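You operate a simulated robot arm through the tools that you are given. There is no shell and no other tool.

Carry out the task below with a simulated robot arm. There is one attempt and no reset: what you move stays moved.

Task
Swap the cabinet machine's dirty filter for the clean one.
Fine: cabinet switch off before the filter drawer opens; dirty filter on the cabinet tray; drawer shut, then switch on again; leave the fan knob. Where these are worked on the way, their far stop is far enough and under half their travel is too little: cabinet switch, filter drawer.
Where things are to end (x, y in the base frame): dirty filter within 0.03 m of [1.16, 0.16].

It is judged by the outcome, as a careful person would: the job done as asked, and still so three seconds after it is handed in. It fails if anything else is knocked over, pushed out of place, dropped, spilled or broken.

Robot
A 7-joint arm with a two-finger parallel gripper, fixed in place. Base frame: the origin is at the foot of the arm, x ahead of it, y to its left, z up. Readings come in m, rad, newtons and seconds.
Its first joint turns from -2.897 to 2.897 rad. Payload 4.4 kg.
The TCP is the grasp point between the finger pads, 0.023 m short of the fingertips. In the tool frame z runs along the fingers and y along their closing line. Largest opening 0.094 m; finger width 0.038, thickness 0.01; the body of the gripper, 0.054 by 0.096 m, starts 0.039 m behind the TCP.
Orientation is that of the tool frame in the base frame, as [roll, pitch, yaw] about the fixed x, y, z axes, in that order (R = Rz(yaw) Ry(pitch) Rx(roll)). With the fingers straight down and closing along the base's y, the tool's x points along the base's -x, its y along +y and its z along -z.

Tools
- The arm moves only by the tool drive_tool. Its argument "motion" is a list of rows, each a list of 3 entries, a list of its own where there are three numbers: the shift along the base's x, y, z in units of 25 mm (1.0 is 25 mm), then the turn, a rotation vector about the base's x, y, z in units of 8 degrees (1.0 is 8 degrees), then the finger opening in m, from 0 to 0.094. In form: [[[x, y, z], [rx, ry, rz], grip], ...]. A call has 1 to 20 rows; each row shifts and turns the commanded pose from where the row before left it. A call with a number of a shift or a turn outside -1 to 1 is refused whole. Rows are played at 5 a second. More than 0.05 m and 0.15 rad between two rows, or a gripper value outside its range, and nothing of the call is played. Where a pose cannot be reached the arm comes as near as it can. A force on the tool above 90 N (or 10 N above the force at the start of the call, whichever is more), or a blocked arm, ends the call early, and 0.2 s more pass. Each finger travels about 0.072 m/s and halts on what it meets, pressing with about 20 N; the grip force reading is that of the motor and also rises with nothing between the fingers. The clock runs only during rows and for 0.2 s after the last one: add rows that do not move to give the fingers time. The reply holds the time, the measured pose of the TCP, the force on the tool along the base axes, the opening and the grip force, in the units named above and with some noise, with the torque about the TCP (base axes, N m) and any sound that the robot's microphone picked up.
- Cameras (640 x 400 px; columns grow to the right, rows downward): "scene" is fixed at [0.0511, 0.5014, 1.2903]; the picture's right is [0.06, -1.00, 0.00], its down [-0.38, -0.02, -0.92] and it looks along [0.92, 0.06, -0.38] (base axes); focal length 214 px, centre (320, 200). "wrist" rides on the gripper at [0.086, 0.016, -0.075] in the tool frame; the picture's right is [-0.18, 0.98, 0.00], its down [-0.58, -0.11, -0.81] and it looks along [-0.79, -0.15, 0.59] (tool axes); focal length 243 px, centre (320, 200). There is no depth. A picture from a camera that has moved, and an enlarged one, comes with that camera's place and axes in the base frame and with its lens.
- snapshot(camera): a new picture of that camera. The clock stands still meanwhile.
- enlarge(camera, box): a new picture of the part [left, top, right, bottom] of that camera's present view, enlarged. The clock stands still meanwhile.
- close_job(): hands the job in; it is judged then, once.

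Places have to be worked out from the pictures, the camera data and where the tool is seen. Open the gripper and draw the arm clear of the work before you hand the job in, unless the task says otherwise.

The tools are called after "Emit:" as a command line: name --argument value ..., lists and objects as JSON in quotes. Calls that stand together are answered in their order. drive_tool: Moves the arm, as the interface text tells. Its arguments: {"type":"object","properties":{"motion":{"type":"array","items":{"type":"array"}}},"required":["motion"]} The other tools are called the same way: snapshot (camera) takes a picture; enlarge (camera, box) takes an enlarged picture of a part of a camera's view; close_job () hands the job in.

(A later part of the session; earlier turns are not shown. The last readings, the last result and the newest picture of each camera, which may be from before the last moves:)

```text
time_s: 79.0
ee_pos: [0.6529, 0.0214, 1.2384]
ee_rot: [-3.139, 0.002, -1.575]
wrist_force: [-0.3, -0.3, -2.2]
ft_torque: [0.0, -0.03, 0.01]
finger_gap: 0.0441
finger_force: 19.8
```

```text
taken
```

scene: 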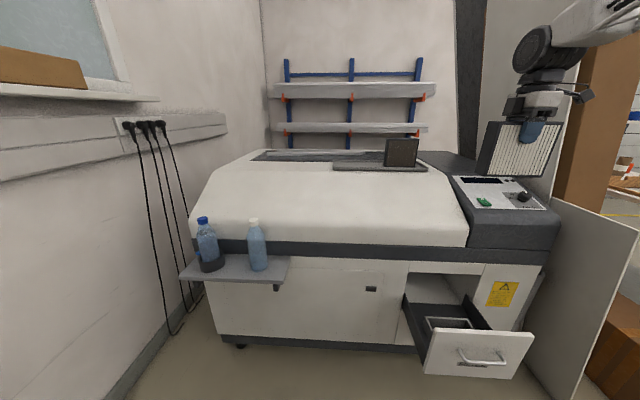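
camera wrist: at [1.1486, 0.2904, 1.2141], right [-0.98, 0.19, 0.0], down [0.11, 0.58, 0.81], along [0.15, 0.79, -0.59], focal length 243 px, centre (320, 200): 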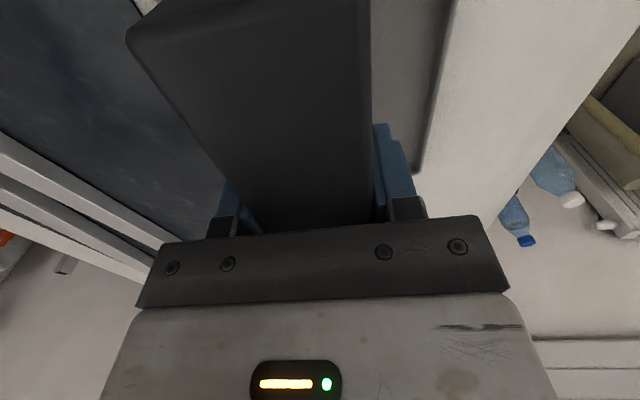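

Above the drawer at (0.653, 0.021). I'll descend towards it, shifting to the recorded seat position x = 0.680 on the way.

Emit:
drive_tool --motion '[[[0, 0, -0.5], [0, 0, 0], 0.0], [[0, 0, -1], [0, 0, 0], 0.0], [[0, 0, -1], [0, 0, 0], 0.0], [[0, 0, -1], [0, 0, 0], 0.0], [[0, 0, -1], [0, 0, 0], 0.0], [[0, 0, -1], [0, 0, 0], 0.0], [[0, 0, -1], [0, 0, 0], 0.0], [[0, 0, -1], [0, 0, 0], 0.0], [[0, 0, -1], [0, 0, 0], 0.0], [[0, 0, -1], [0, 0, 0], 0.0], [[0, 0, -1], [0, 0, 0], 0.0], [[0.27, 0, -1], [0, 0, 0], 0.0], [[0.27, 0, -1], [0, 0, 0], 0.0], [[0.27, 0, -1], [0, 0, 0], 0.0], [[0.27, 0, -1], [0, 0, 0], 0.0], [[0, 0, -1], [0, 0, 0], 0.0], [[0, 0, -0.6], [0, 0, 0], 0.0], [[0, 0, 0], [0, 0, 0], 0.0]]'

Emit:
enlarge --camera "scene" --box '[395, 225, 555, 345]'

Emit:
snapshot --camera "wrist"

```text
time_s: 82.8
ee_pos: [0.6822, 0.0227, 0.8371]
ee_rot: [-3.14, 0.002, -1.573]
wrist_force: [1.5, -0.1, -2.1]
ft_torque: [-0.02, 0.02, 0.0]
finger_gap: 0.0438
finger_force: 20.0
```

```text
3.33 times, centred on (475, 285) of scene
camera zoom: at [0.0511, 0.5014, 1.2903], right [0.06, -1.0, 0.0], down [-0.38, -0.02, -0.92], along [0.92, 0.06, -0.38], focal length 715 px, centre (-197, -83)
```

zoom: 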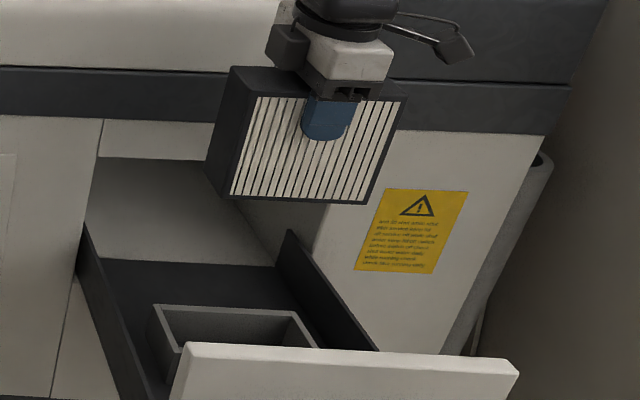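

```text
taken
camera wrist: at [0.6645, -0.0641, 0.9111], right [-0.98, 0.19, 0.0], down [0.11, 0.58, 0.81], along [0.15, 0.79, -0.59], focal length 243 px, centre (320, 200)
```

wrist: 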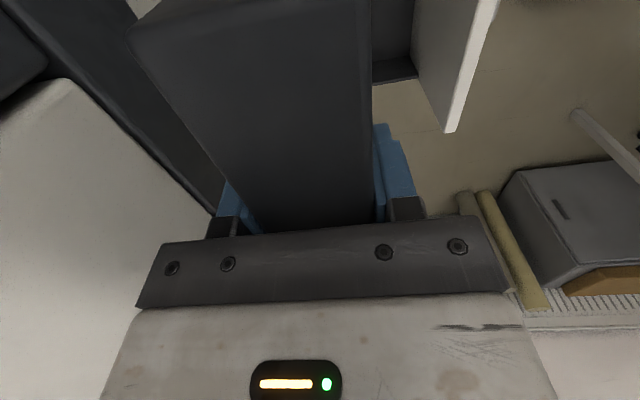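

The drawer and cradle haven't moved. I'll lower until the filter's bottom is about 2 cm above the cradle walls, then verify alignment.

Emit:
drive_tool --motion '[[[-0.04, -0.04, -0.8], [0, 0, 0], 0.0], [[0, 0, -1], [0, 0, 0], 0.0], [[0, 0, -1], [0, 0, 0], 0.0], [[0, 0, -1], [0, 0, 0], 0.0], [[0, 0, -1], [0, 0, 0], 0.0], [[0, 0, -1], [0, 0, 0], 0.0], [[0, 0, -1], [0, 0, 0], 0.0], [[0, 0, -0.8], [0, 0, 0], 0.0], [[0, 0, -0.4], [0, 0, 0], 0.0], [[0, 0, 0], [0, 0, 0], 0.0]]'

Emit:
enlarge --camera "scene" --box '[395, 225, 555, 345]'

Emit:
snapshot --camera "wrist"

```text
time_s: 85.0
ee_pos: [0.6795, 0.0192, 0.6366]
ee_rot: [-3.141, 0.001, -1.573]
wrist_force: [-0.5, 0.1, -2.3]
ft_torque: [0.03, 0.01, -0.01]
finger_gap: 0.0438
finger_force: 20.0
```

```text
3.33 times, centred on (475, 285) of scene
camera zoom: at [0.0511, 0.5014, 1.2903], right [0.06, -1.0, 0.0], down [-0.38, -0.02, -0.92], along [0.92, 0.06, -0.38], focal length 715 px, centre (-197, -83)
```

zoom: 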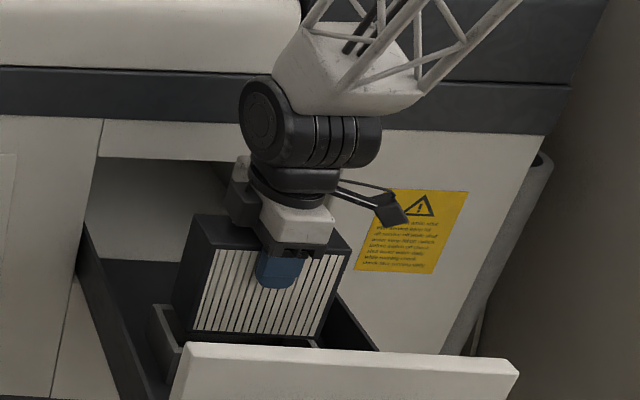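

```text
taken
camera wrist: at [0.6629, -0.066, 0.7119], right [-0.98, 0.19, 0.0], down [0.11, 0.58, 0.81], along [0.15, 0.79, -0.59], focal length 243 px, centre (320, 200)
```

wrist: 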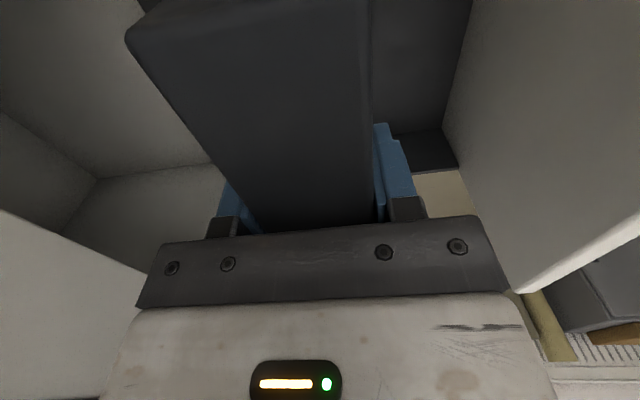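

Alignment matches the recorded seat pose to under 1 mm. I'll lower slowly into the cradle and check force at the mouth.

Emit:
drive_tool --motion '[[[-0.02, 0.03, -0.4], [0, 0, 0], 0.0], [[0, 0, -0.4], [0, 0, 0], 0.0], [[0, 0, -0.3], [0, 0, 0], 0.0], [[0, 0, -0.2], [0, 0, 0], 0.0], [[0, 0, -0.2], [0, 0, 0], 0.0], [[0, 0, 0], [0, 0, 0], 0.0]]'

Emit:
enlarge --camera "scene" --box '[395, 265, 515, 345]'

```text
time_s: 86.5
ee_pos: [0.68, 0.0229, 0.6002]
ee_rot: [3.141, 0.002, -1.574]
wrist_force: [0.7, -0.5, -1.8]
ft_torque: [0.0, 0.0, 0.0]
finger_gap: 0.0437
finger_force: 19.7
```

```text
5.00 times, centred on (455, 305) of scene
camera zoom: at [0.0511, 0.5014, 1.2903], right [0.06, -1.0, 0.0], down [-0.38, -0.02, -0.92], along [0.92, 0.06, -0.38], focal length 1072 px, centre (-355, -325)
```

zoom: 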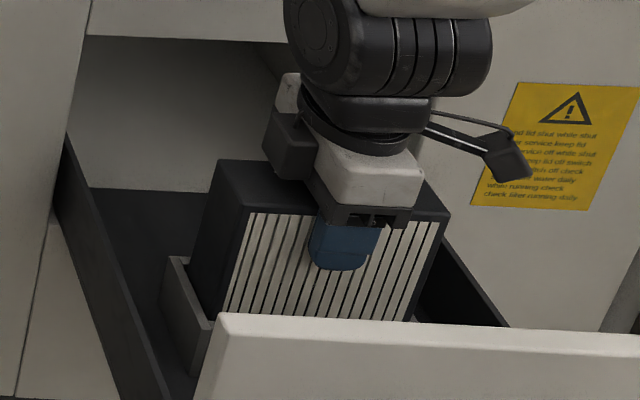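

No contact force; the filter is entering between the cradle walls. Continuing down in fine steps to the seat.

Emit:
drive_tool --motion '[[[0, 0, -0.25], [0, 0, 0], 0.0], [[0, 0, -0.25], [0, 0, 0], 0.0], [[0, 0, -0.25], [0, 0, 0], 0.0], [[0, 0, -0.2], [0, 0, 0], 0.0], [[0, 0, -0.2], [0, 0, 0], 0.0], [[0, 0, 0], [0, 0, 0], 0.0]]'

```text
time_s: 87.8
ee_pos: [0.6806, 0.0215, 0.5716]
ee_rot: [-3.139, 0.002, -1.574]
wrist_force: [-0.1, 0.5, -2.2]
ft_torque: [0.01, 0.01, 0.02]
finger_gap: 0.0444
finger_force: 20.6
```

Emit:
drive_tool --motion '[[[0, 0, -0.1], [0, 0, 0], 0.0], [[0, 0, -0.1], [0, 0, 0], 0.0], [[0, 0, -0.06], [0, 0, 0], 0.0], [[0, 0, 0], [0, 0, 0], 0.0]]'

```text
time_s: 88.8
ee_pos: [0.6795, 0.021, 0.5656]
ee_rot: [-3.139, 0.002, -1.574]
wrist_force: [0.6, 0.0, -1.2]
ft_torque: [0.03, 0.0, -0.03]
finger_gap: 0.0437
finger_force: 19.8
```

About 1 mm to go to the seat height, so two more tiny steps.

Emit:
drive_tool --motion '[[[0, 0, -0.05], [0, 0, 0], 0.0], [[0, 0, -0.05], [0, 0, 0], 0.0], [[0, 0, 0], [0, 0, 0], 0.0]]'

```text
time_s: 89.7
ee_pos: [0.68, 0.0204, 0.564]
ee_rot: [-3.141, 0.002, -1.575]
wrist_force: [1.2, -2.6, 19.2]
ft_torque: [0.02, 0.39, -0.22]
finger_gap: 0.044
finger_force: 19.9
```

Seated: 19 N upward at TCP z = 0.564, the same as the original. Releasing slowly.

Emit:
drive_tool --motion '[[[0, 0, 0.02], [0, 0, 0], 0.044], [[0, 0, 0], [0, 0, 0], 0.05], [[0, 0, 0], [0, 0, 0], 0.06], [[0, 0, 0], [0, 0, 0], 0.075], [[0, 0, 0], [0, 0, 0], 0.08], [[0, 0, 0], [0, 0, 0], 0.08]]'

Emit:
snapshot --camera "wrist"

Emit:
enlarge --camera "scene" --box '[395, 265, 515, 345]'

```text
time_s: 91.0
ee_pos: [0.6793, 0.0224, 0.5625]
ee_rot: [-3.14, 0.001, -1.575]
wrist_force: [0.6, 0.2, -1.3]
ft_torque: [-0.02, -0.02, -0.03]
finger_gap: 0.0801
finger_force: 0.0
```

```text
taken
camera wrist: at [0.6624, -0.0643, 0.6373], right [-0.98, 0.19, 0.0], down [0.11, 0.58, 0.81], along [0.15, 0.79, -0.59], focal length 243 px, centre (320, 200)
```

wrist: 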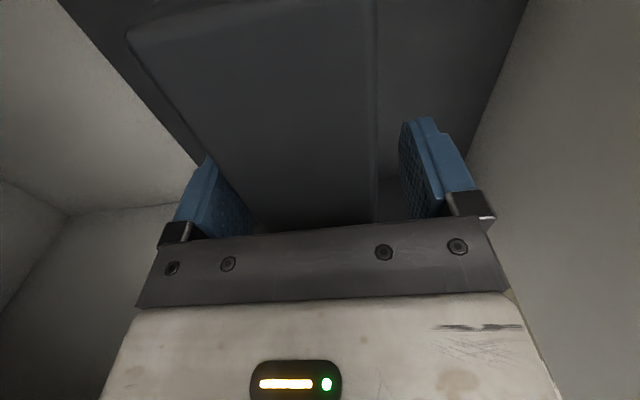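

```text
5.00 times, centred on (455, 305) of scene
camera zoom: at [0.0511, 0.5014, 1.2903], right [0.06, -1.0, 0.0], down [-0.38, -0.02, -0.92], along [0.92, 0.06, -0.38], focal length 1072 px, centre (-355, -325)
```

zoom: 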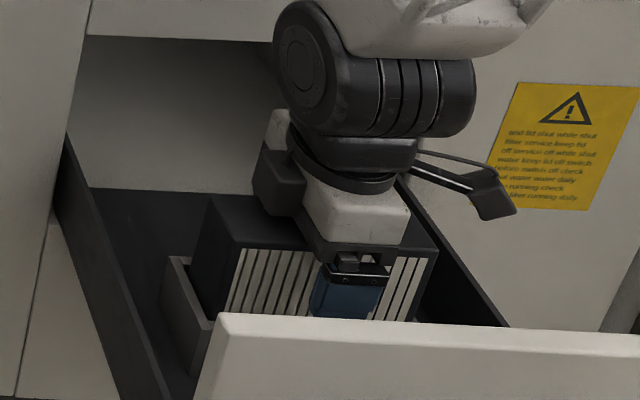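

The clean filter is seated and released. I'll rise straight up and away.

Emit:
drive_tool --motion '[[[0, 0, 0.4], [0, 0, 0], 0.08], [[0, 0, 0.8], [0, 0, 0], 0.08], [[0, 0, 1], [0, 0, 0], 0.08], [[0, 0, 1], [0, 0, 0], 0.08], [[0, 0, 1], [0, 0, 0], 0.08], [[0, 0, 1], [0, 0, 0], 0.08], [[0, 0, 1], [0, 0, 0], 0.08], [[-0.3, 0, 1], [0, 0, 0], 0.08], [[-0.7, 0, 1], [0, 0, 0], 0.05], [[-1, 0, 1], [0, 0, 0], 0.02], [[-1, 0, 0.5], [0, 0, 0], 0.0], [[-1, 0, 0], [0, 0, 0], 0.0], [[0, 0, 0], [0, 0, 0], 0.0]]'

Emit:
enlarge --camera "scene" --box '[395, 245, 555, 375]'

Emit:
snapshot --camera "wrist"

```text
time_s: 93.8
ee_pos: [0.5801, 0.023, 0.8053]
ee_rot: [-3.141, 0.001, -1.573]
wrist_force: [-0.2, 0.4, 0.1]
ft_torque: [-0.01, 0.02, 0.01]
finger_gap: 0.0
finger_force: 19.6
```

```text
3.08 times, centred on (475, 310) of scene
camera zoom: at [0.0511, 0.5014, 1.2903], right [0.06, -1.0, 0.0], down [-0.38, -0.02, -0.92], along [0.92, 0.06, -0.38], focal length 660 px, centre (-157, -138)
```

zoom: 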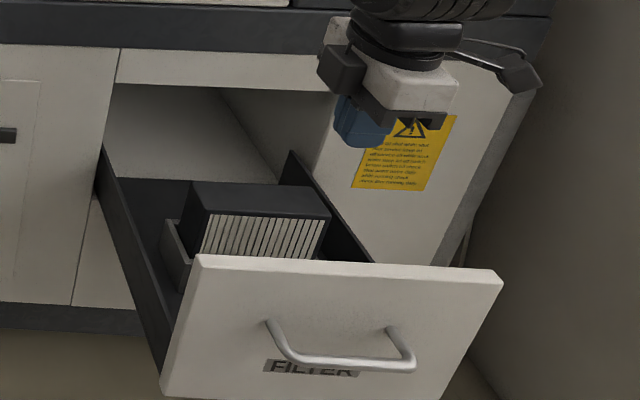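

```text
taken
camera wrist: at [0.5627, -0.0634, 0.8797], right [-0.98, 0.19, 0.0], down [0.11, 0.58, 0.81], along [0.15, 0.79, -0.59], focal length 243 px, centre (320, 200)
```

wrist: 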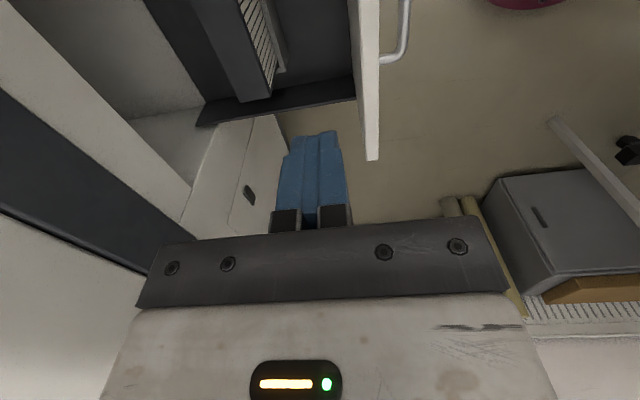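

The clean filter sits correctly in the cradle. To shut the drawer I'll first push its front face (x ≈ 0.53) from outside, above the handle, with closed fingers pointing down. I'll regrip the handle for the last part, where the gripper body would otherwise meet the cabinet.

Emit:
drive_tool --motion '[[[-0.8, 0, 0], [0, 0, 0], 0.0], [[-0.9, 0, 0], [0, 0, 0], 0.0], [[-0.9, 0, 0], [0, 0, 0], 0.0], [[-0.8, 0, -0.4], [0, 0, 0], 0.0], [[0, 0, -0.9], [0, 0, 0], 0.0], [[0, 0, -0.9], [0, 0, 0], 0.0], [[0, 0, -0.9], [0, 0, 0], 0.0], [[0, 0, -0.9], [0, 0, 0], 0.0], [[0, 0, -0.9], [0, 0, 0], 0.0], [[0, 0, 0], [0, 0, 0], 0.0]]'

Emit:
snapshot --camera "wrist"

Emit:
enlarge --camera "scene" --box '[395, 245, 555, 375]'

```text
time_s: 96.0
ee_pos: [0.4961, 0.0209, 0.682]
ee_rot: [-3.14, 0.002, -1.574]
wrist_force: [0.1, 1.2, 0.8]
ft_torque: [0.03, 0.01, 0.02]
finger_gap: 0.0
finger_force: 20.0
```

```text
taken
camera wrist: at [0.4777, -0.0651, 0.7564], right [-0.98, 0.19, 0.0], down [0.11, 0.58, 0.81], along [0.15, 0.79, -0.59], focal length 243 px, centre (320, 200)
```

wrist: 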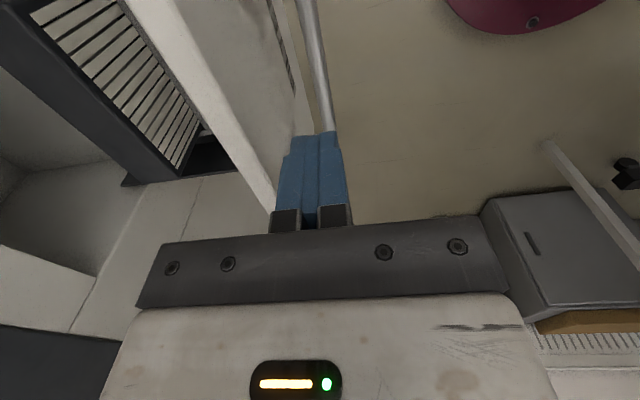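

```text
3.08 times, centred on (475, 310) of scene
camera zoom: at [0.0511, 0.5014, 1.2903], right [0.06, -1.0, 0.0], down [-0.38, -0.02, -0.92], along [0.92, 0.06, -0.38], focal length 660 px, centre (-157, -138)
```

zoom: 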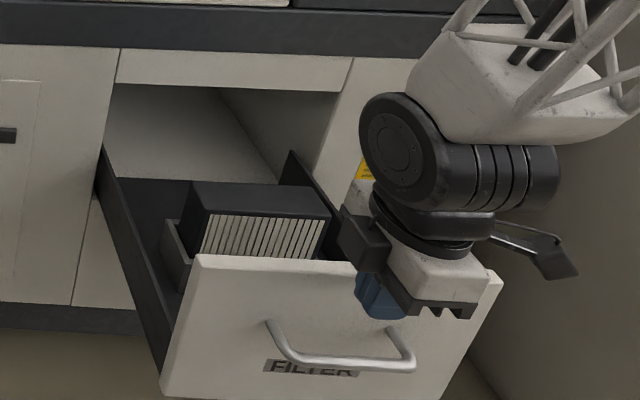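

The fingertips are just in front of the panel. I'll lower to above the handle bar, then push steadily inward.

Emit:
drive_tool --motion '[[[0, 0, -0.6], [0, 0, 0], 0.0], [[0, 0, -0.6], [0, 0, 0], 0.0], [[0, 0, -0.6], [0, 0, 0], 0.0], [[0.3, 0, 0], [0, 0, 0], 0.0], [[0.3, 0, 0], [0, 0, 0], 0.0], [[0.3, 0, 0], [0, 0, 0], 0.0], [[0.3, 0, 0], [0, 0, 0], 0.0], [[0.4, 0, 0], [0, 0, 0], 0.0], [[0.4, 0, 0], [0, 0, 0], 0.0], [[0.4, 0, 0], [0, 0, 0], 0.0], [[0, 0, 0], [0, 0, 0], 0.0]]'

Emit:
enlarge --camera "scene" --box '[395, 245, 555, 375]'

```text
time_s: 98.5
ee_pos: [0.5546, 0.021, 0.6375]
ee_rot: [-3.139, 0.0, -1.574]
wrist_force: [0.1, -0.2, -0.1]
ft_torque: [0.04, 0.03, 0.0]
finger_gap: 0.0
finger_force: 20.3
```

```text
3.08 times, centred on (475, 310) of scene
camera zoom: at [0.0511, 0.5014, 1.2903], right [0.06, -1.0, 0.0], down [-0.38, -0.02, -0.92], along [0.92, 0.06, -0.38], focal length 660 px, centre (-157, -138)
```

zoom: 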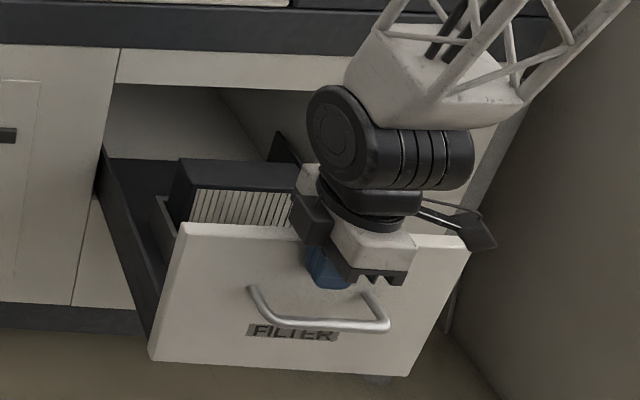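

The drawer is sliding in smoothly with the filter stable. I'll continue pushing to about x = 0.655.

Emit:
drive_tool --motion '[[[0.4, 0, 0], [0, 0, 0], 0.0], [[0.4, 0, 0], [0, 0, 0], 0.0], [[0.4, 0, 0], [0, 0, 0], 0.0], [[0.4, 0, 0], [0, 0, 0], 0.0], [[0.4, 0, 0], [0, 0, 0], 0.0], [[0.4, 0, 0], [0, 0, 0], 0.0], [[0.4, 0, 0], [0, 0, 0], 0.0], [[0.4, 0, 0], [0, 0, 0], 0.0], [[0.4, 0, 0], [0, 0, 0], 0.0], [[0.4, 0, 0], [0, 0, 0], 0.0], [[0, 0, 0], [0, 0, 0], 0.0]]'

Emit:
snapshot --camera "scene"

Emit:
snapshot --camera "wrist"

```text
time_s: 100.8
ee_pos: [0.6543, 0.0222, 0.6371]
ee_rot: [-3.139, 0.002, -1.573]
wrist_force: [0.5, -0.2, -0.9]
ft_torque: [-0.02, -0.03, -0.01]
finger_gap: 0.0001
finger_force: 20.2
```

```text
taken
```

scene: 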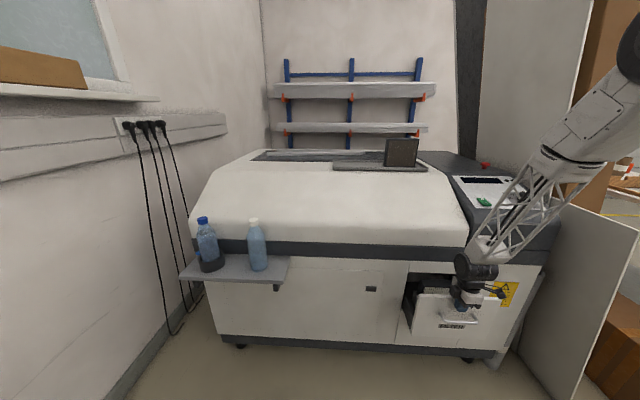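

```text
taken
camera wrist: at [0.6369, -0.0645, 0.7119], right [-0.98, 0.19, 0.0], down [0.11, 0.58, 0.81], along [0.15, 0.79, -0.59], focal length 243 px, centre (320, 200)
```

wrist: 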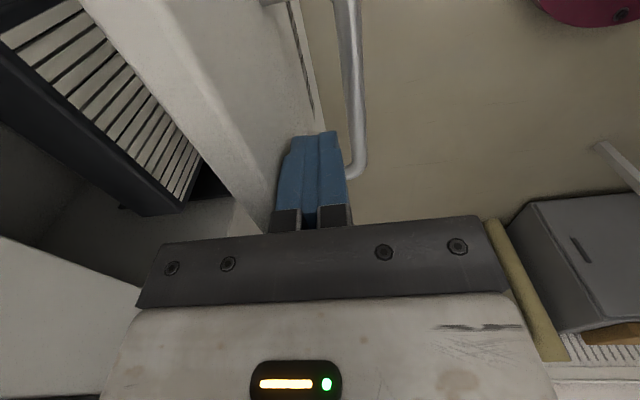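

Face now at x ≈ 0.666. I'll push a little further while there's still clearance to the belt.

Emit:
drive_tool --motion '[[[0.4, 0, 0], [0, 0, 0], 0.0], [[0.4, 0, 0], [0, 0, 0], 0.0], [[0.4, 0, 0], [0, 0, 0], 0.0], [[0.4, 0, 0], [0, 0, 0], 0.0], [[0, 0, 0], [0, 0, 0], 0.0], [[-0.4, 0, 0], [0, 0, 0], 0.0], [[-0.4, 0, 0.2], [0, 0, 0], 0.0], [[-0.3, 0, 0.8], [0, 0, 0], 0.0], [[-0.3, 0, 1], [0, 0, 0], 0.0], [[-0.3, 0, 1], [0, 0, 0], 0.0], [[0, 0, 0], [0, 0, 0], 0.034]]'

Emit:
snapshot --camera "wrist"

Emit:
enlarge --camera "scene" --box '[390, 240, 550, 350]'

```text
time_s: 103.2
ee_pos: [0.6516, 0.0212, 0.7128]
ee_rot: [-3.14, 0.002, -1.574]
wrist_force: [0.3, -0.1, -0.3]
ft_torque: [0.02, 0.0, -0.03]
finger_gap: 0.0338
finger_force: 0.0
```

```text
taken
camera wrist: at [0.6345, -0.0648, 0.7866], right [-0.98, 0.19, 0.0], down [0.11, 0.58, 0.81], along [0.15, 0.79, -0.59], focal length 243 px, centre (320, 200)
```

wrist: 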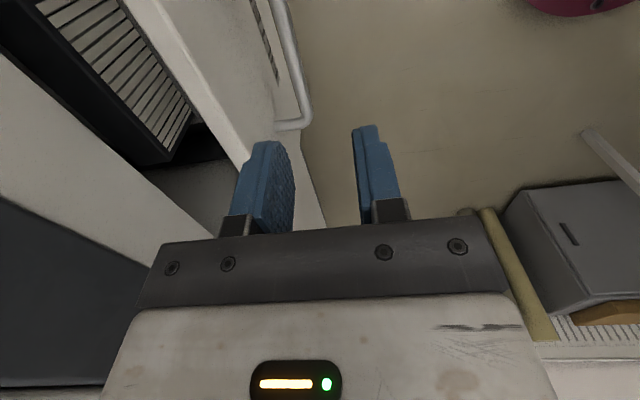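

```text
3.64 times, centred on (470, 295) of scene
camera zoom: at [0.0511, 0.5014, 1.2903], right [0.06, -1.0, 0.0], down [-0.38, -0.02, -0.92], along [0.92, 0.06, -0.38], focal length 780 px, centre (-226, -146)
```

zoom: 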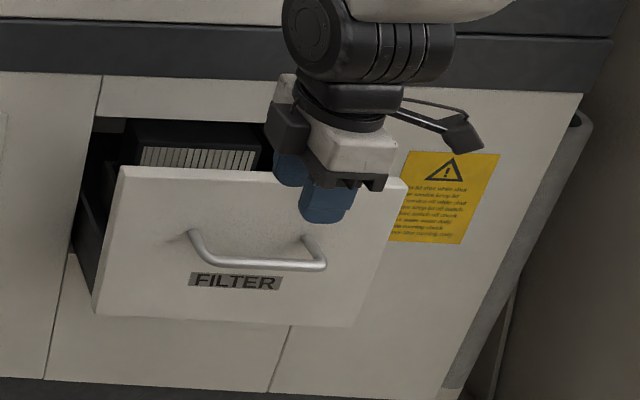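

Drawer face is at x ≈ 0.708 and the handle bar at about x = 0.668. I'll back off and tilt the tool to 60° down as before, to grip the bar for the final push.

Emit:
drive_tool --motion '[[[-0.355, 0, 0.2], [0, -0.9375, 0], 0.034], [[-0.355, 0, 0], [0, -0.9375, 0], 0.034], [[-0.355, 0, 0], [0, -0.9375, 0], 0.034], [[-0.355, 0, 0], [0, -0.9375, 0], 0.034], [[0, 0, -0.9], [0, 0, 0], 0.034], [[0, 0, -0.9], [0, 0, 0], 0.034], [[0, 0, 0], [0, 0, 0], 0.034]]'

Emit:
snapshot --camera "wrist"

```text
time_s: 104.8
ee_pos: [0.6165, 0.0208, 0.6722]
ee_rot: [-2.616, 0.002, -1.571]
wrist_force: [0.0, 0.0, 0.1]
ft_torque: [0.02, 0.0, 0.03]
finger_gap: 0.0338
finger_force: 0.1
```

```text
taken
camera wrist: at [0.5643, -0.0649, 0.7297], right [-0.85, 0.19, -0.49], down [-0.31, 0.58, 0.75], along [0.43, 0.79, -0.43], focal length 243 px, centre (320, 200)
```

wrist: 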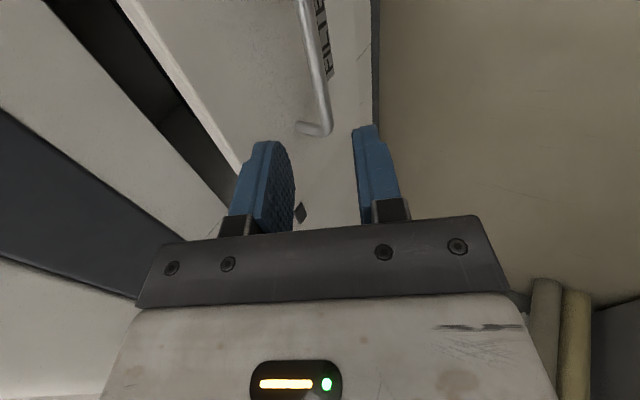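

Clean pose without flags. I'll zoom in to locate the bar precisely between the fingers.

Emit:
enlarge --camera "wrist" --box '[240, 0, 400, 150]'

```text
2.67 times, centred on (320, 75) of wrist
camera zoom: at [0.5643, -0.0649, 0.7297], right [-0.85, 0.19, -0.49], down [-0.31, 0.58, 0.75], along [0.43, 0.79, -0.43], focal length 647 px, centre (320, 533)
```

zoom: 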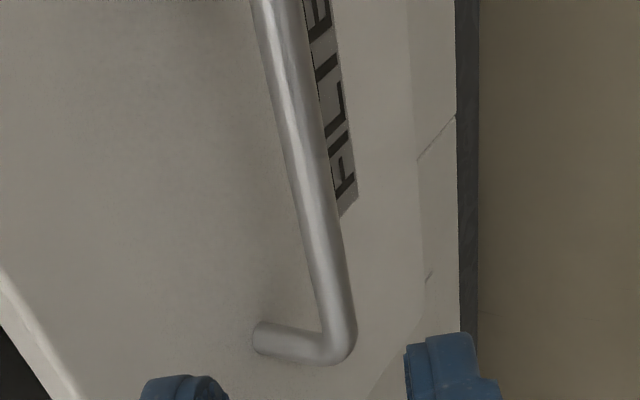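

The bar lies almost exactly on the tool axis, with 1 mm lateral offset. I'll advance along the axis and close on it.

Emit:
drive_tool --motion '[[[0.42, 0.02, -0.724], [0, 0, 0], 0.034], [[0.42, 0.02, -0.724], [0, 0, 0], 0.034], [[0.42, 0, -0.724], [0, 0, 0], 0.034], [[0.42, 0, -0.724], [0, 0, 0], 0.034], [[0.21, 0, -0.362], [0, 0, 0], 0.034], [[0.21, 0, -0.362], [0, 0, 0], 0.034], [[0, 0, 0], [0, 0, 0], 0.034]]'

Emit:
snapshot --camera "wrist"

```text
time_s: 106.5
ee_pos: [0.657, 0.022, 0.6019]
ee_rot: [-2.617, 0.004, -1.573]
wrist_force: [0.2, 0.2, -0.2]
ft_torque: [-0.01, 0.0, 0.01]
finger_gap: 0.0341
finger_force: 0.1
out of reach, approached as far as the arm can: row 2, 3, 4
```

```text
taken
camera wrist: at [0.6057, -0.0637, 0.6593], right [-0.85, 0.19, -0.49], down [-0.31, 0.58, 0.75], along [0.43, 0.79, -0.43], focal length 243 px, centre (320, 200)
```

wrist: 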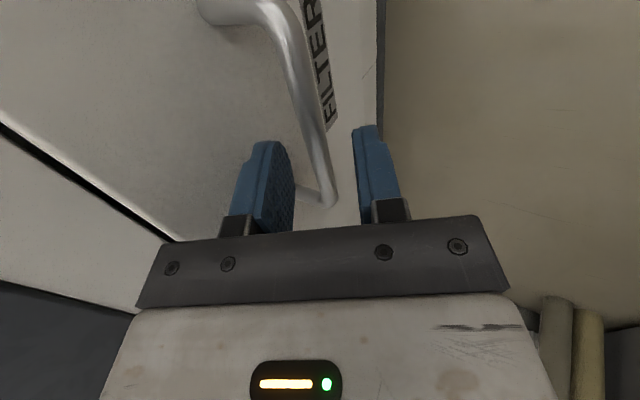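

The bar is still centred, with about 2.4 cm remaining. I'll finish the approach and close.

Emit:
drive_tool --motion '[[[0.236, 0, -0.407], [0, 0, 0], 0.034], [[0.236, 0, -0.407], [0, 0, 0], 0.034], [[0, 0, 0], [0, 0, 0], 0.034], [[0, 0, 0], [0, 0, 0], 0.01], [[0, 0, 0], [0, 0, 0], 0.0], [[0, 0, 0], [0, 0, 0], 0.0]]'

Emit:
snapshot --camera "wrist"

```text
time_s: 107.8
ee_pos: [0.6708, 0.0229, 0.5832]
ee_rot: [-2.616, 0.002, -1.571]
wrist_force: [0.3, -1.9, 9.8]
ft_torque: [-0.93, -0.03, 1.55]
finger_gap: 0.0121
finger_force: 44.8
```

```text
taken
camera wrist: at [0.6177, -0.0637, 0.6401], right [-0.85, 0.19, -0.49], down [-0.31, 0.58, 0.75], along [0.43, 0.79, -0.43], focal length 243 px, centre (320, 200)
```

wrist: 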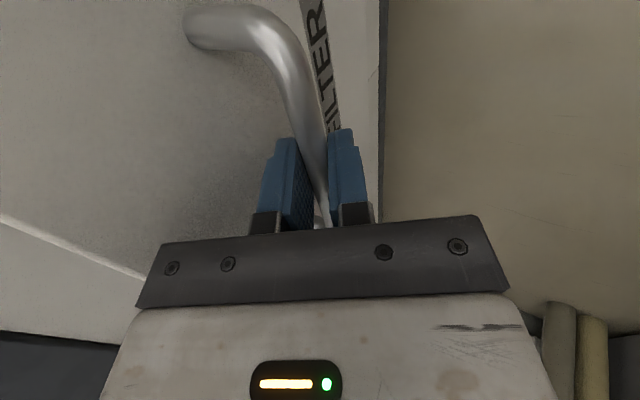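

Handle gripped at x = 0.671; it was at 0.744 when shut. I'll push inward gently.

Emit:
drive_tool --motion '[[[0.2, 0, 0], [0, 0, 0], 0.0], [[0.3, 0, 0], [0, 0, 0], 0.0], [[0.3, 0, 0], [0, 0, 0], 0.0], [[0.3, 0, 0], [0, 0, 0], 0.0], [[0.3, 0, 0], [0, 0, 0], 0.0], [[0, 0, 0], [0, 0, 0], 0.0]]'

```text
time_s: 109.2
ee_pos: [0.7049, 0.0223, 0.5832]
ee_rot: [-2.614, 0.003, -1.573]
wrist_force: [-0.6, -25.9, 34.0]
ft_torque: [-0.86, -0.14, 1.44]
finger_gap: 0.0122
finger_force: 45.2
```

Moving fine. I'll trim y and z slightly to relieve side load and continue to the shut position.

Emit:
drive_tool --motion '[[[0.2, -0.02, 0.06], [0, 0, 0], 0.0], [[0.3, 0, 0], [0, 0, 0], 0.0], [[0.3, 0, 0], [0, 0, 0], 0.0], [[0.3, 0, 0], [0, 0, 0], 0.0], [[0.3, 0, 0], [0, 0, 0], 0.0], [[0, 0, 0], [0, 0, 0], 0.0]]'

Emit:
enlarge --camera "scene" --box '[390, 240, 550, 350]'

```text
time_s: 110.7
ee_pos: [0.7383, 0.0233, 0.583]
ee_rot: [-2.618, 0.004, -1.572]
wrist_force: [1.4, 21.5, 11.0]
ft_torque: [-0.62, 0.02, 1.65]
finger_gap: 0.0118
finger_force: 44.8
```

```text
3.64 times, centred on (470, 295) of scene
camera zoom: at [0.0511, 0.5014, 1.2903], right [0.06, -1.0, 0.0], down [-0.38, -0.02, -0.92], along [0.92, 0.06, -0.38], focal length 780 px, centre (-226, -146)
```

zoom: 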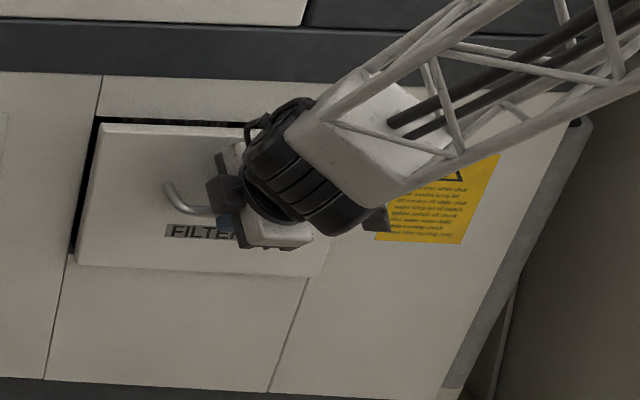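

Nearly shut, about 6 mm to go. I'll push in small steps until I feel the stop.

Emit:
drive_tool --motion '[[[0.1, 0.01, 0], [0, 0, 0], 0.0], [[0.1, 0, 0], [0, 0, 0], 0.0], [[0.1, 0, 0], [0, 0, 0], 0.0], [[0, 0, 0], [0, 0, 0], 0.0]]'

```text
time_s: 111.7
ee_pos: [0.7445, 0.0216, 0.582]
ee_rot: [-2.621, 0.004, -1.572]
wrist_force: [-35.5, 26.4, 19.7]
ft_torque: [-0.54, 0.1, 1.63]
finger_gap: 0.0122
finger_force: 44.5
```

The stop is felt, with -35 N in x at 0.7445, matching the original shut position. I'll release, retract along the tool axis and check.

Emit:
drive_tool --motion '[[[0, 0, 0], [0, 0, 0], 0.0], [[-0.06, 0, 0], [0, 0, 0], 0.02], [[0, 0, 0], [0, 0, 0], 0.034], [[0, 0, 0], [0, 0, 0], 0.034], [[-0.2, 0, 0.35], [0, 0, 0], 0.034], [[-0.3, 0, 0.52], [0, 0, 0], 0.034], [[-0.4, 0, 0.69], [0, 0, 0], 0.034], [[-0.4, 0, 0.69], [0, 0, 0], 0.034], [[-0.4, 0, 0.69], [0, 0, 0], 0.034], [[0, 0, 0], [0, 0, 0], 0.034]]'

Emit:
enlarge --camera "scene" --box '[390, 240, 550, 350]'

Emit:
snapshot --camera "wrist"

```text
time_s: 113.8
ee_pos: [0.7029, 0.0227, 0.6583]
ee_rot: [-2.617, 0.002, -1.572]
wrist_force: [1.3, -0.1, 0.0]
ft_torque: [0.0, 0.0, -0.01]
finger_gap: 0.0339
finger_force: 0.1
```

```text
3.64 times, centred on (470, 295) of scene
camera zoom: at [0.0511, 0.5014, 1.2903], right [0.06, -1.0, 0.0], down [-0.38, -0.02, -0.92], along [0.92, 0.06, -0.38], focal length 780 px, centre (-226, -146)
```

zoom: 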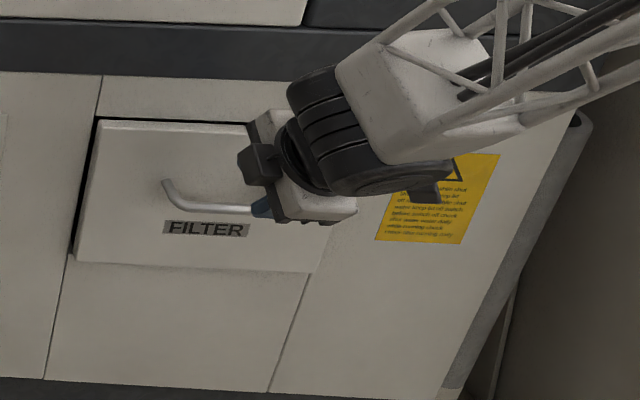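

```text
taken
camera wrist: at [0.651, -0.0643, 0.7148], right [-0.85, 0.19, -0.49], down [-0.31, 0.58, 0.75], along [0.43, 0.79, -0.43], focal length 243 px, centre (320, 200)
```

wrist: 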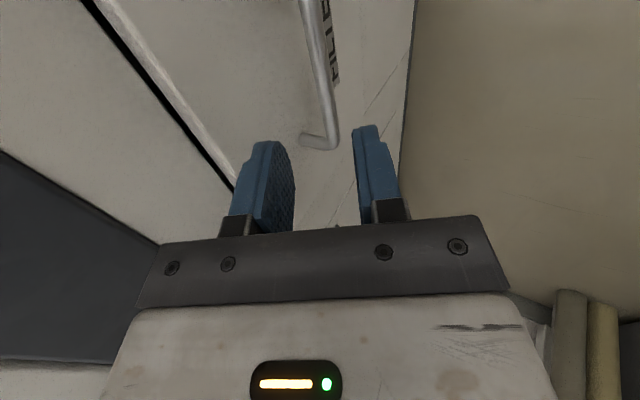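

The drawer looks shut, in the same picture position as at the start. Now I'll rise and travel to the switch with the fingers closed, reducing the tilt to about 22° so the fingertips lie parallel to the sloping panel.

Emit:
drive_tool --motion '[[[-0.4, -0.2, 0.8], [0, 0, 0], 0.034], [[-0.4, -0.3, 0.9], [0, 0, 0], 0.02], [[-0.4, -0.3, 1], [0, 0, 0], 0.0], [[-0.4, -0.3, 1], [0, 0, 0], 0.0], [[0, -0.3, 1], [0, 0.125, 0], 0.0], [[0, -0.3, 1], [0, 0.125, 0], 0.0], [[0, -0.3, 1], [0, 0.125, 0], 0.0], [[0, -0.3, 1], [0, 0.125, 0], 0.0], [[0, -0.3, 1], [0, 0.125, 0], 0.0], [[0, -0.3, 1], [0, 0.125, 0], 0.0], [[0, -0.3, 1], [0, 0.125, 0], 0.0], [[0, -0.3, 1], [0, 0.125, 0], 0.0], [[0, -0.3, 1], [0, 0, 0], 0.0], [[0, -0.3, 1], [0, 0, 0], 0.0], [[0, -0.3, 1], [0, 0, 0], 0.0], [[0, -0.3, 1], [0, 0, 0], 0.0], [[0, -0.4, 0.6], [0, 0, 0], 0.0], [[0, 0, 0], [0, 0, 0], 0.0]]'

Emit:
snapshot --camera "scene"

Emit:
snapshot --camera "wrist"

```text
time_s: 117.7
ee_pos: [0.6338, -0.1065, 0.9583]
ee_rot: [-2.755, 0.006, -1.573]
wrist_force: [-0.4, 0.2, -0.4]
ft_torque: [0.0, 0.03, 0.02]
finger_gap: 0.0001
finger_force: 19.7
out of reach, approached as far as the arm can: row 9, 11, 12, 13, 14, 15, 16, 17
```

```text
taken
```

scene: 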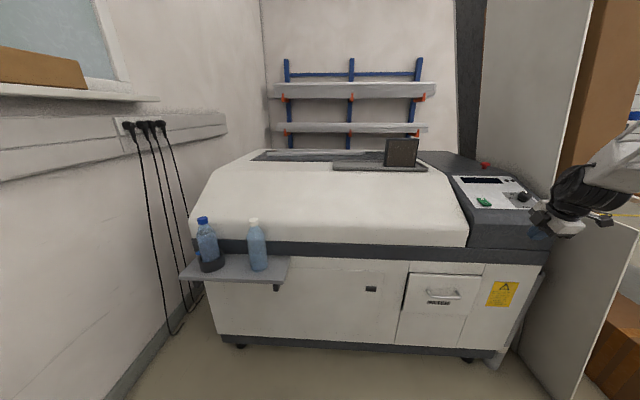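

```text
taken
camera wrist: at [0.5898, -0.1934, 1.0213], right [-0.91, 0.19, -0.37], down [-0.2, 0.58, 0.79], along [0.36, 0.8, -0.49], focal length 243 px, centre (320, 200)
```

wrist: 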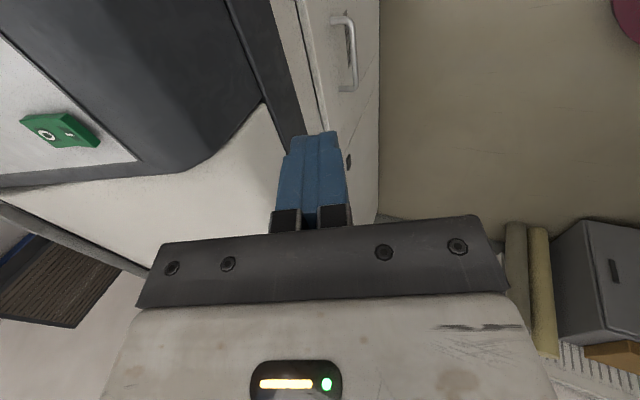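

The tilt hits the wrist limit this far back, so I'll go back to straight down here. First I'll verify the drawer, which is now unobstructed.

Emit:
enlarge --camera "scene" --box '[400, 255, 500, 317]'

Emit:
drive_tool --motion '[[[0, 0, 0], [0, 0.7, 0], 0.0], [[0, 0, 0], [0, 0.7, 0], 0.0], [[0, 0, 0], [0, 0.7, 0], 0.0], [[0, 0, 0], [0.04, 0.66, 0], 0.0], [[0, 0, 0.8], [0, 0, 0], 0.0], [[0, 0, 0.8], [0, 0, 0], 0.0], [[0, 0, 0.8], [0, 0, 0], 0.0], [[0, 0, 0.8], [0, 0, 0], 0.0], [[0, 0, 0], [0, 0, 0], 0.0]]'

```text
6.40 times, centred on (450, 286) of scene
camera zoom: at [0.0511, 0.5014, 1.2903], right [0.06, -1.0, 0.0], down [-0.38, -0.02, -0.92], along [0.92, 0.06, -0.38], focal length 1373 px, centre (-512, -350)
```

zoom: 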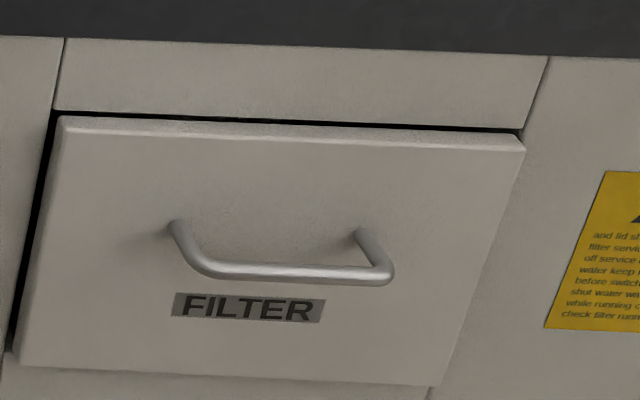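

```text
time_s: 119.7
ee_pos: [0.6246, -0.107, 0.9722]
ee_rot: [-2.752, 0.011, -1.571]
wrist_force: [0.5, 0.3, 0.2]
ft_torque: [-0.02, 0.01, 0.02]
finger_gap: 0.0
finger_force: 20.3
out of reach, approached as far as the arm can: row 1, 2, 3, 4, 5, 6, 7, 8
```

The drawer is shut exactly as at the start. The arm seems to sit on a wrist joint limit, so I'll unwind the wrist about the tool axis toward the original orientation and see if it frees up.

Emit:
drive_tool --motion '[[[0, 0, 0], [0.377, 0, -0.926], 0.0], [[0, 0, 0], [0.377, 0, -0.926], 0.0], [[0, 0, 0], [0.377, 0, -0.926], 0.0], [[0, 0, 0], [0, 0, 0], 0.0]]'

Emit:
enlarge --camera "scene" --box '[480, 60, 640, 260]'

```text
time_s: 120.7
ee_pos: [0.6231, -0.1061, 0.9697]
ee_rot: [-2.787, 0.165, -1.963]
wrist_force: [0.9, -0.9, -1.1]
ft_torque: [0.02, -0.04, 0.01]
finger_gap: 0.0002
finger_force: 19.4
```

```text
2.00 times, centred on (560, 160) of scene
camera zoom: at [0.0511, 0.5014, 1.2903], right [0.06, -1.0, 0.0], down [-0.38, -0.02, -0.92], along [0.92, 0.06, -0.38], focal length 429 px, centre (-160, 280)
```

zoom: 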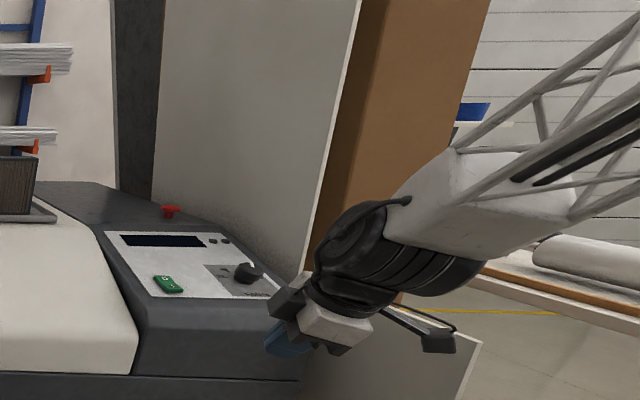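

That was free of flags. I'll continue unwinding to the original wrist orientation.

Emit:
drive_tool --motion '[[[0, 0, 0], [0.377, 0, -0.926], 0.0], [[0, 0, 0], [0.377, 0, -0.926], 0.0], [[0, 0, 0], [0.377, 0, -0.926], 0.0], [[0, 0, 0], [0.377, 0, -0.926], 0.0], [[0, 0, 0], [0.377, 0, -0.926], 0.0], [[0, 0, 0], [0.377, 0, -0.926], 0.0], [[0, 0, 0], [0.377, 0, -0.926], 0.0], [[0, 0, 0], [0.377, 0, -0.926], 0.0], [[0, 0, 0], [0.094, 0, -0.23], 0.0], [[0, 0, 0], [0, 0, 0], 0.0]]'

```text
time_s: 122.8
ee_pos: [0.6216, -0.1052, 0.9656]
ee_rot: [3.137, 0.393, 3.137]
wrist_force: [0.1, 0.2, -0.3]
ft_torque: [0.04, 0.0, 0.02]
finger_gap: 0.0
finger_force: 20.1
out of reach, approached as far as the arm can: row 6
```

Back to the original roll with 22.5° of forward tilt. I'll straighten to vertical while rising.

Emit:
drive_tool --motion '[[[0, 0, 0.4], [0, 0.7, 0], 0.0], [[0, 0, 0.4], [0, 0.7, 0], 0.0], [[0, 0, 0.4], [0, 0.7, 0], 0.0], [[0, 0, 0.4], [0, 0.7, 0], 0.0], [[0, 0, 0.8], [0, 0, 0], 0.0], [[0, 0, 0.8], [0, 0, 0], 0.0], [[0, 0, 0], [0, 0, 0], 0.0]]'

Emit:
enlarge --camera "scene" --box '[480, 60, 640, 260]'

```text
time_s: 124.5
ee_pos: [0.6169, -0.1062, 0.9756]
ee_rot: [3.133, 0.396, 3.137]
wrist_force: [0.3, -0.1, -0.3]
ft_torque: [-0.03, 0.02, 0.02]
finger_gap: 0.0
finger_force: 20.2
out of reach, approached as far as the arm can: row 1, 2, 3, 4, 5, 6
```

```text
2.00 times, centred on (560, 160) of scene
camera zoom: at [0.0511, 0.5014, 1.2903], right [0.06, -1.0, 0.0], down [-0.38, -0.02, -0.92], along [0.92, 0.06, -0.38], focal length 429 px, centre (-160, 280)
```

zoom: 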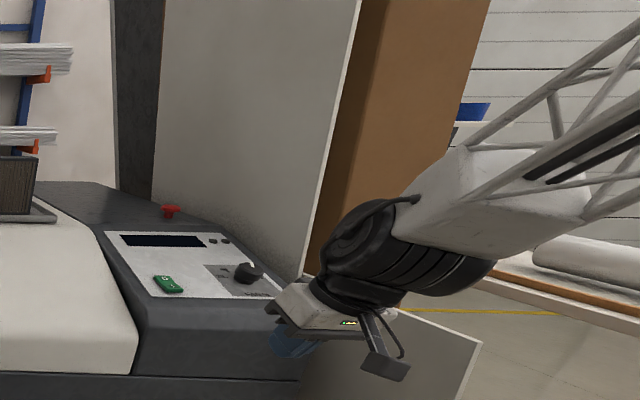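

Still bound. I'll look closely at the wrist configuration to choose a way out of the singular pose.

Emit:
enlarge --camera "scene" --box '[530, 120, 640, 260]'

Emit:
snapshot --camera "wrist"

```text
2.86 times, centred on (585, 190) of scene
camera zoom: at [0.0511, 0.5014, 1.2903], right [0.06, -1.0, 0.0], down [-0.38, -0.02, -0.92], along [0.92, 0.06, -0.38], focal length 613 px, centre (-437, 229)
```

zoom: 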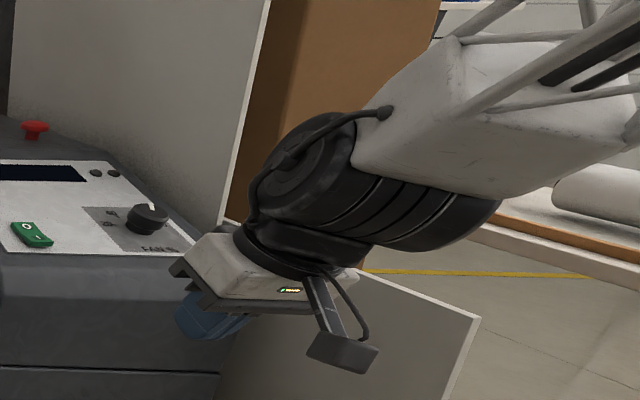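

```text
taken
camera wrist: at [0.508, -0.0903, 1.0117], right [0.17, 0.98, 0.08], down [0.23, -0.12, 0.97], along [0.96, -0.15, -0.24], focal length 243 px, centre (320, 200)
```

wrist: 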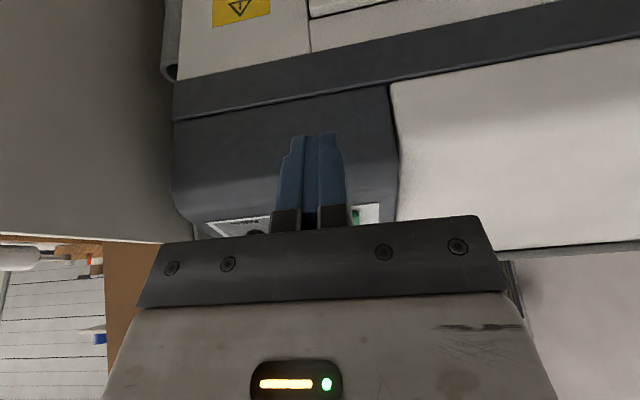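

The pose isn't obviously aligned with the forearm, so I'll probe which directions are free, starting with moving forward at this height, where there's clear space up to x ≈ 0.74.

Emit:
drive_tool --motion '[[[0.6, 0, 0], [0, 0, 0], 0.0], [[0.8, 0, 0], [0, 0, 0], 0.0], [[0.8, 0, 0], [0, 0, 0], 0.0], [[0, 0, 0], [0, 0, 0], 0.0]]'

```text
time_s: 125.5
ee_pos: [0.6695, -0.1089, 0.9542]
ee_rot: [3.132, 0.398, 3.137]
wrist_force: [0.2, 0.0, -0.5]
ft_torque: [0.0, 0.0, 0.02]
finger_gap: 0.0
finger_force: 19.6
out of reach, approached as far as the arm can: row 1, 2, 3
```

The picture suggests the wrist joint has flipped branch: the hose side now faces left and the tool can't bend steeper relative to the forearm. The last task is only a press, so I'll use a shallower tilt that suits this branch. I'll pitch to about 45° and rise.

Emit:
drive_tool --motion '[[[0, 0, 0], [0, -0.7, 0], 0.0], [[0, 0, 0], [0, -0.7, 0], 0.0], [[0, 0, 0], [0, -0.7, 0], 0.0], [[0, 0, 0], [0, -0.7, 0], 0.0], [[0, 0, 0.5], [0, 0, 0], 0.0], [[0, 0, 0.7], [0, 0, 0], 0.0], [[0, 0, 0.7], [0, 0, 0], 0.0], [[0, 0, 0], [0, 0, 0], 0.0]]'

Emit:
snapshot --camera "scene"

```text
time_s: 127.2
ee_pos: [0.6685, -0.1073, 1.0017]
ee_rot: [3.135, 0.785, 3.136]
wrist_force: [0.0, 0.4, -0.1]
ft_torque: [0.01, -0.03, -0.04]
finger_gap: 0.0
finger_force: 20.7
```

```text
taken
```

scene: 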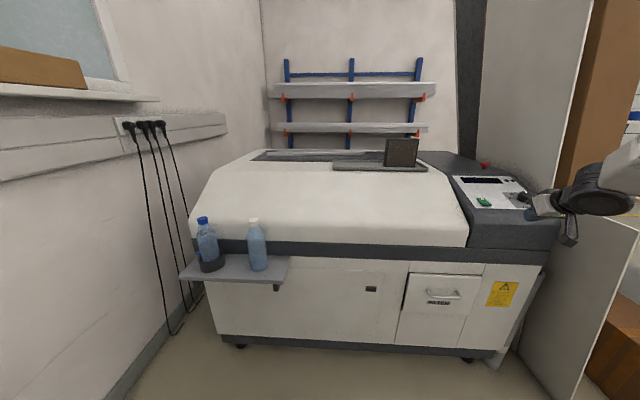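

No flags, which confirms the diagnosis. I'll rise and move forward to above the I end of the switch, keeping the 45° tilt.

Emit:
drive_tool --motion '[[[0.2, 0, 0.9], [0, 0, 0], 0.0], [[0.4, 0.02, 0.9], [0, 0, 0], 0.0], [[0.6, 0.02, 0.8], [0, 0, 0], 0.0], [[0.8, 0.02, 0.4], [0, 0, 0], 0.0], [[0.9, 0.02, 0], [0, 0, 0], 0.0], [[0.9, 0, 0], [0, 0, 0], 0.0], [[0.9, 0, 0], [0, 0, 0], 0.0], [[0.9, 0, 0], [0, 0, 0], 0.0], [[0.9, 0, 0], [0, 0, 0], 0.0], [[0.84, 0, 0], [0, 0, 0], 0.0], [[0, 0, 0], [0, 0, 0], 0.0]]'

Emit:
snapshot --camera "wrist"

Emit:
enlarge --camera "scene" --box '[440, 140, 560, 220]'

```text
time_s: 129.7
ee_pos: [0.8514, -0.1052, 1.0776]
ee_rot: [3.134, 0.785, 3.136]
wrist_force: [0.4, -0.1, 0.1]
ft_torque: [0.02, -0.01, 0.02]
finger_gap: 0.0001
finger_force: 20.1
```

```text
taken
camera wrist: at [0.7367, -0.0881, 1.069], right [0.13, 0.98, 0.14], down [-0.16, -0.11, 0.98], along [0.98, -0.15, 0.14], focal length 243 px, centre (320, 200)
```

wrist: 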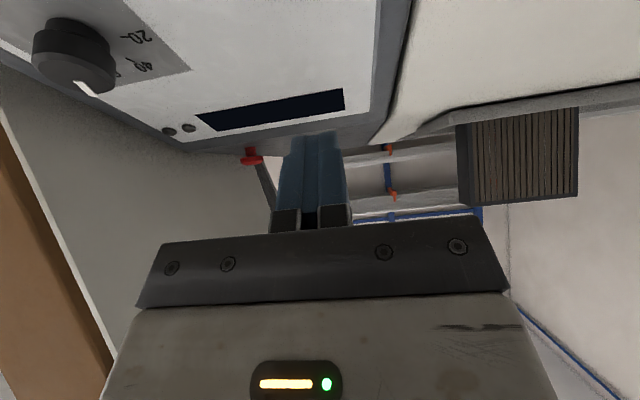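

```text
5.00 times, centred on (500, 180) of scene
camera zoom: at [0.0511, 0.5014, 1.2903], right [0.06, -1.0, 0.0], down [-0.38, -0.02, -0.92], along [0.92, 0.06, -0.38], focal length 1072 px, centre (-580, 300)
```

zoom: 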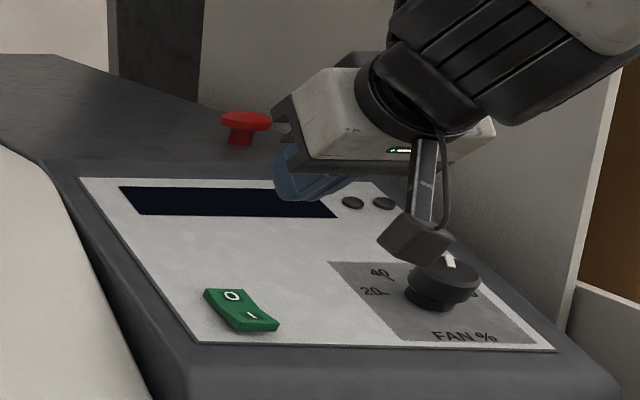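

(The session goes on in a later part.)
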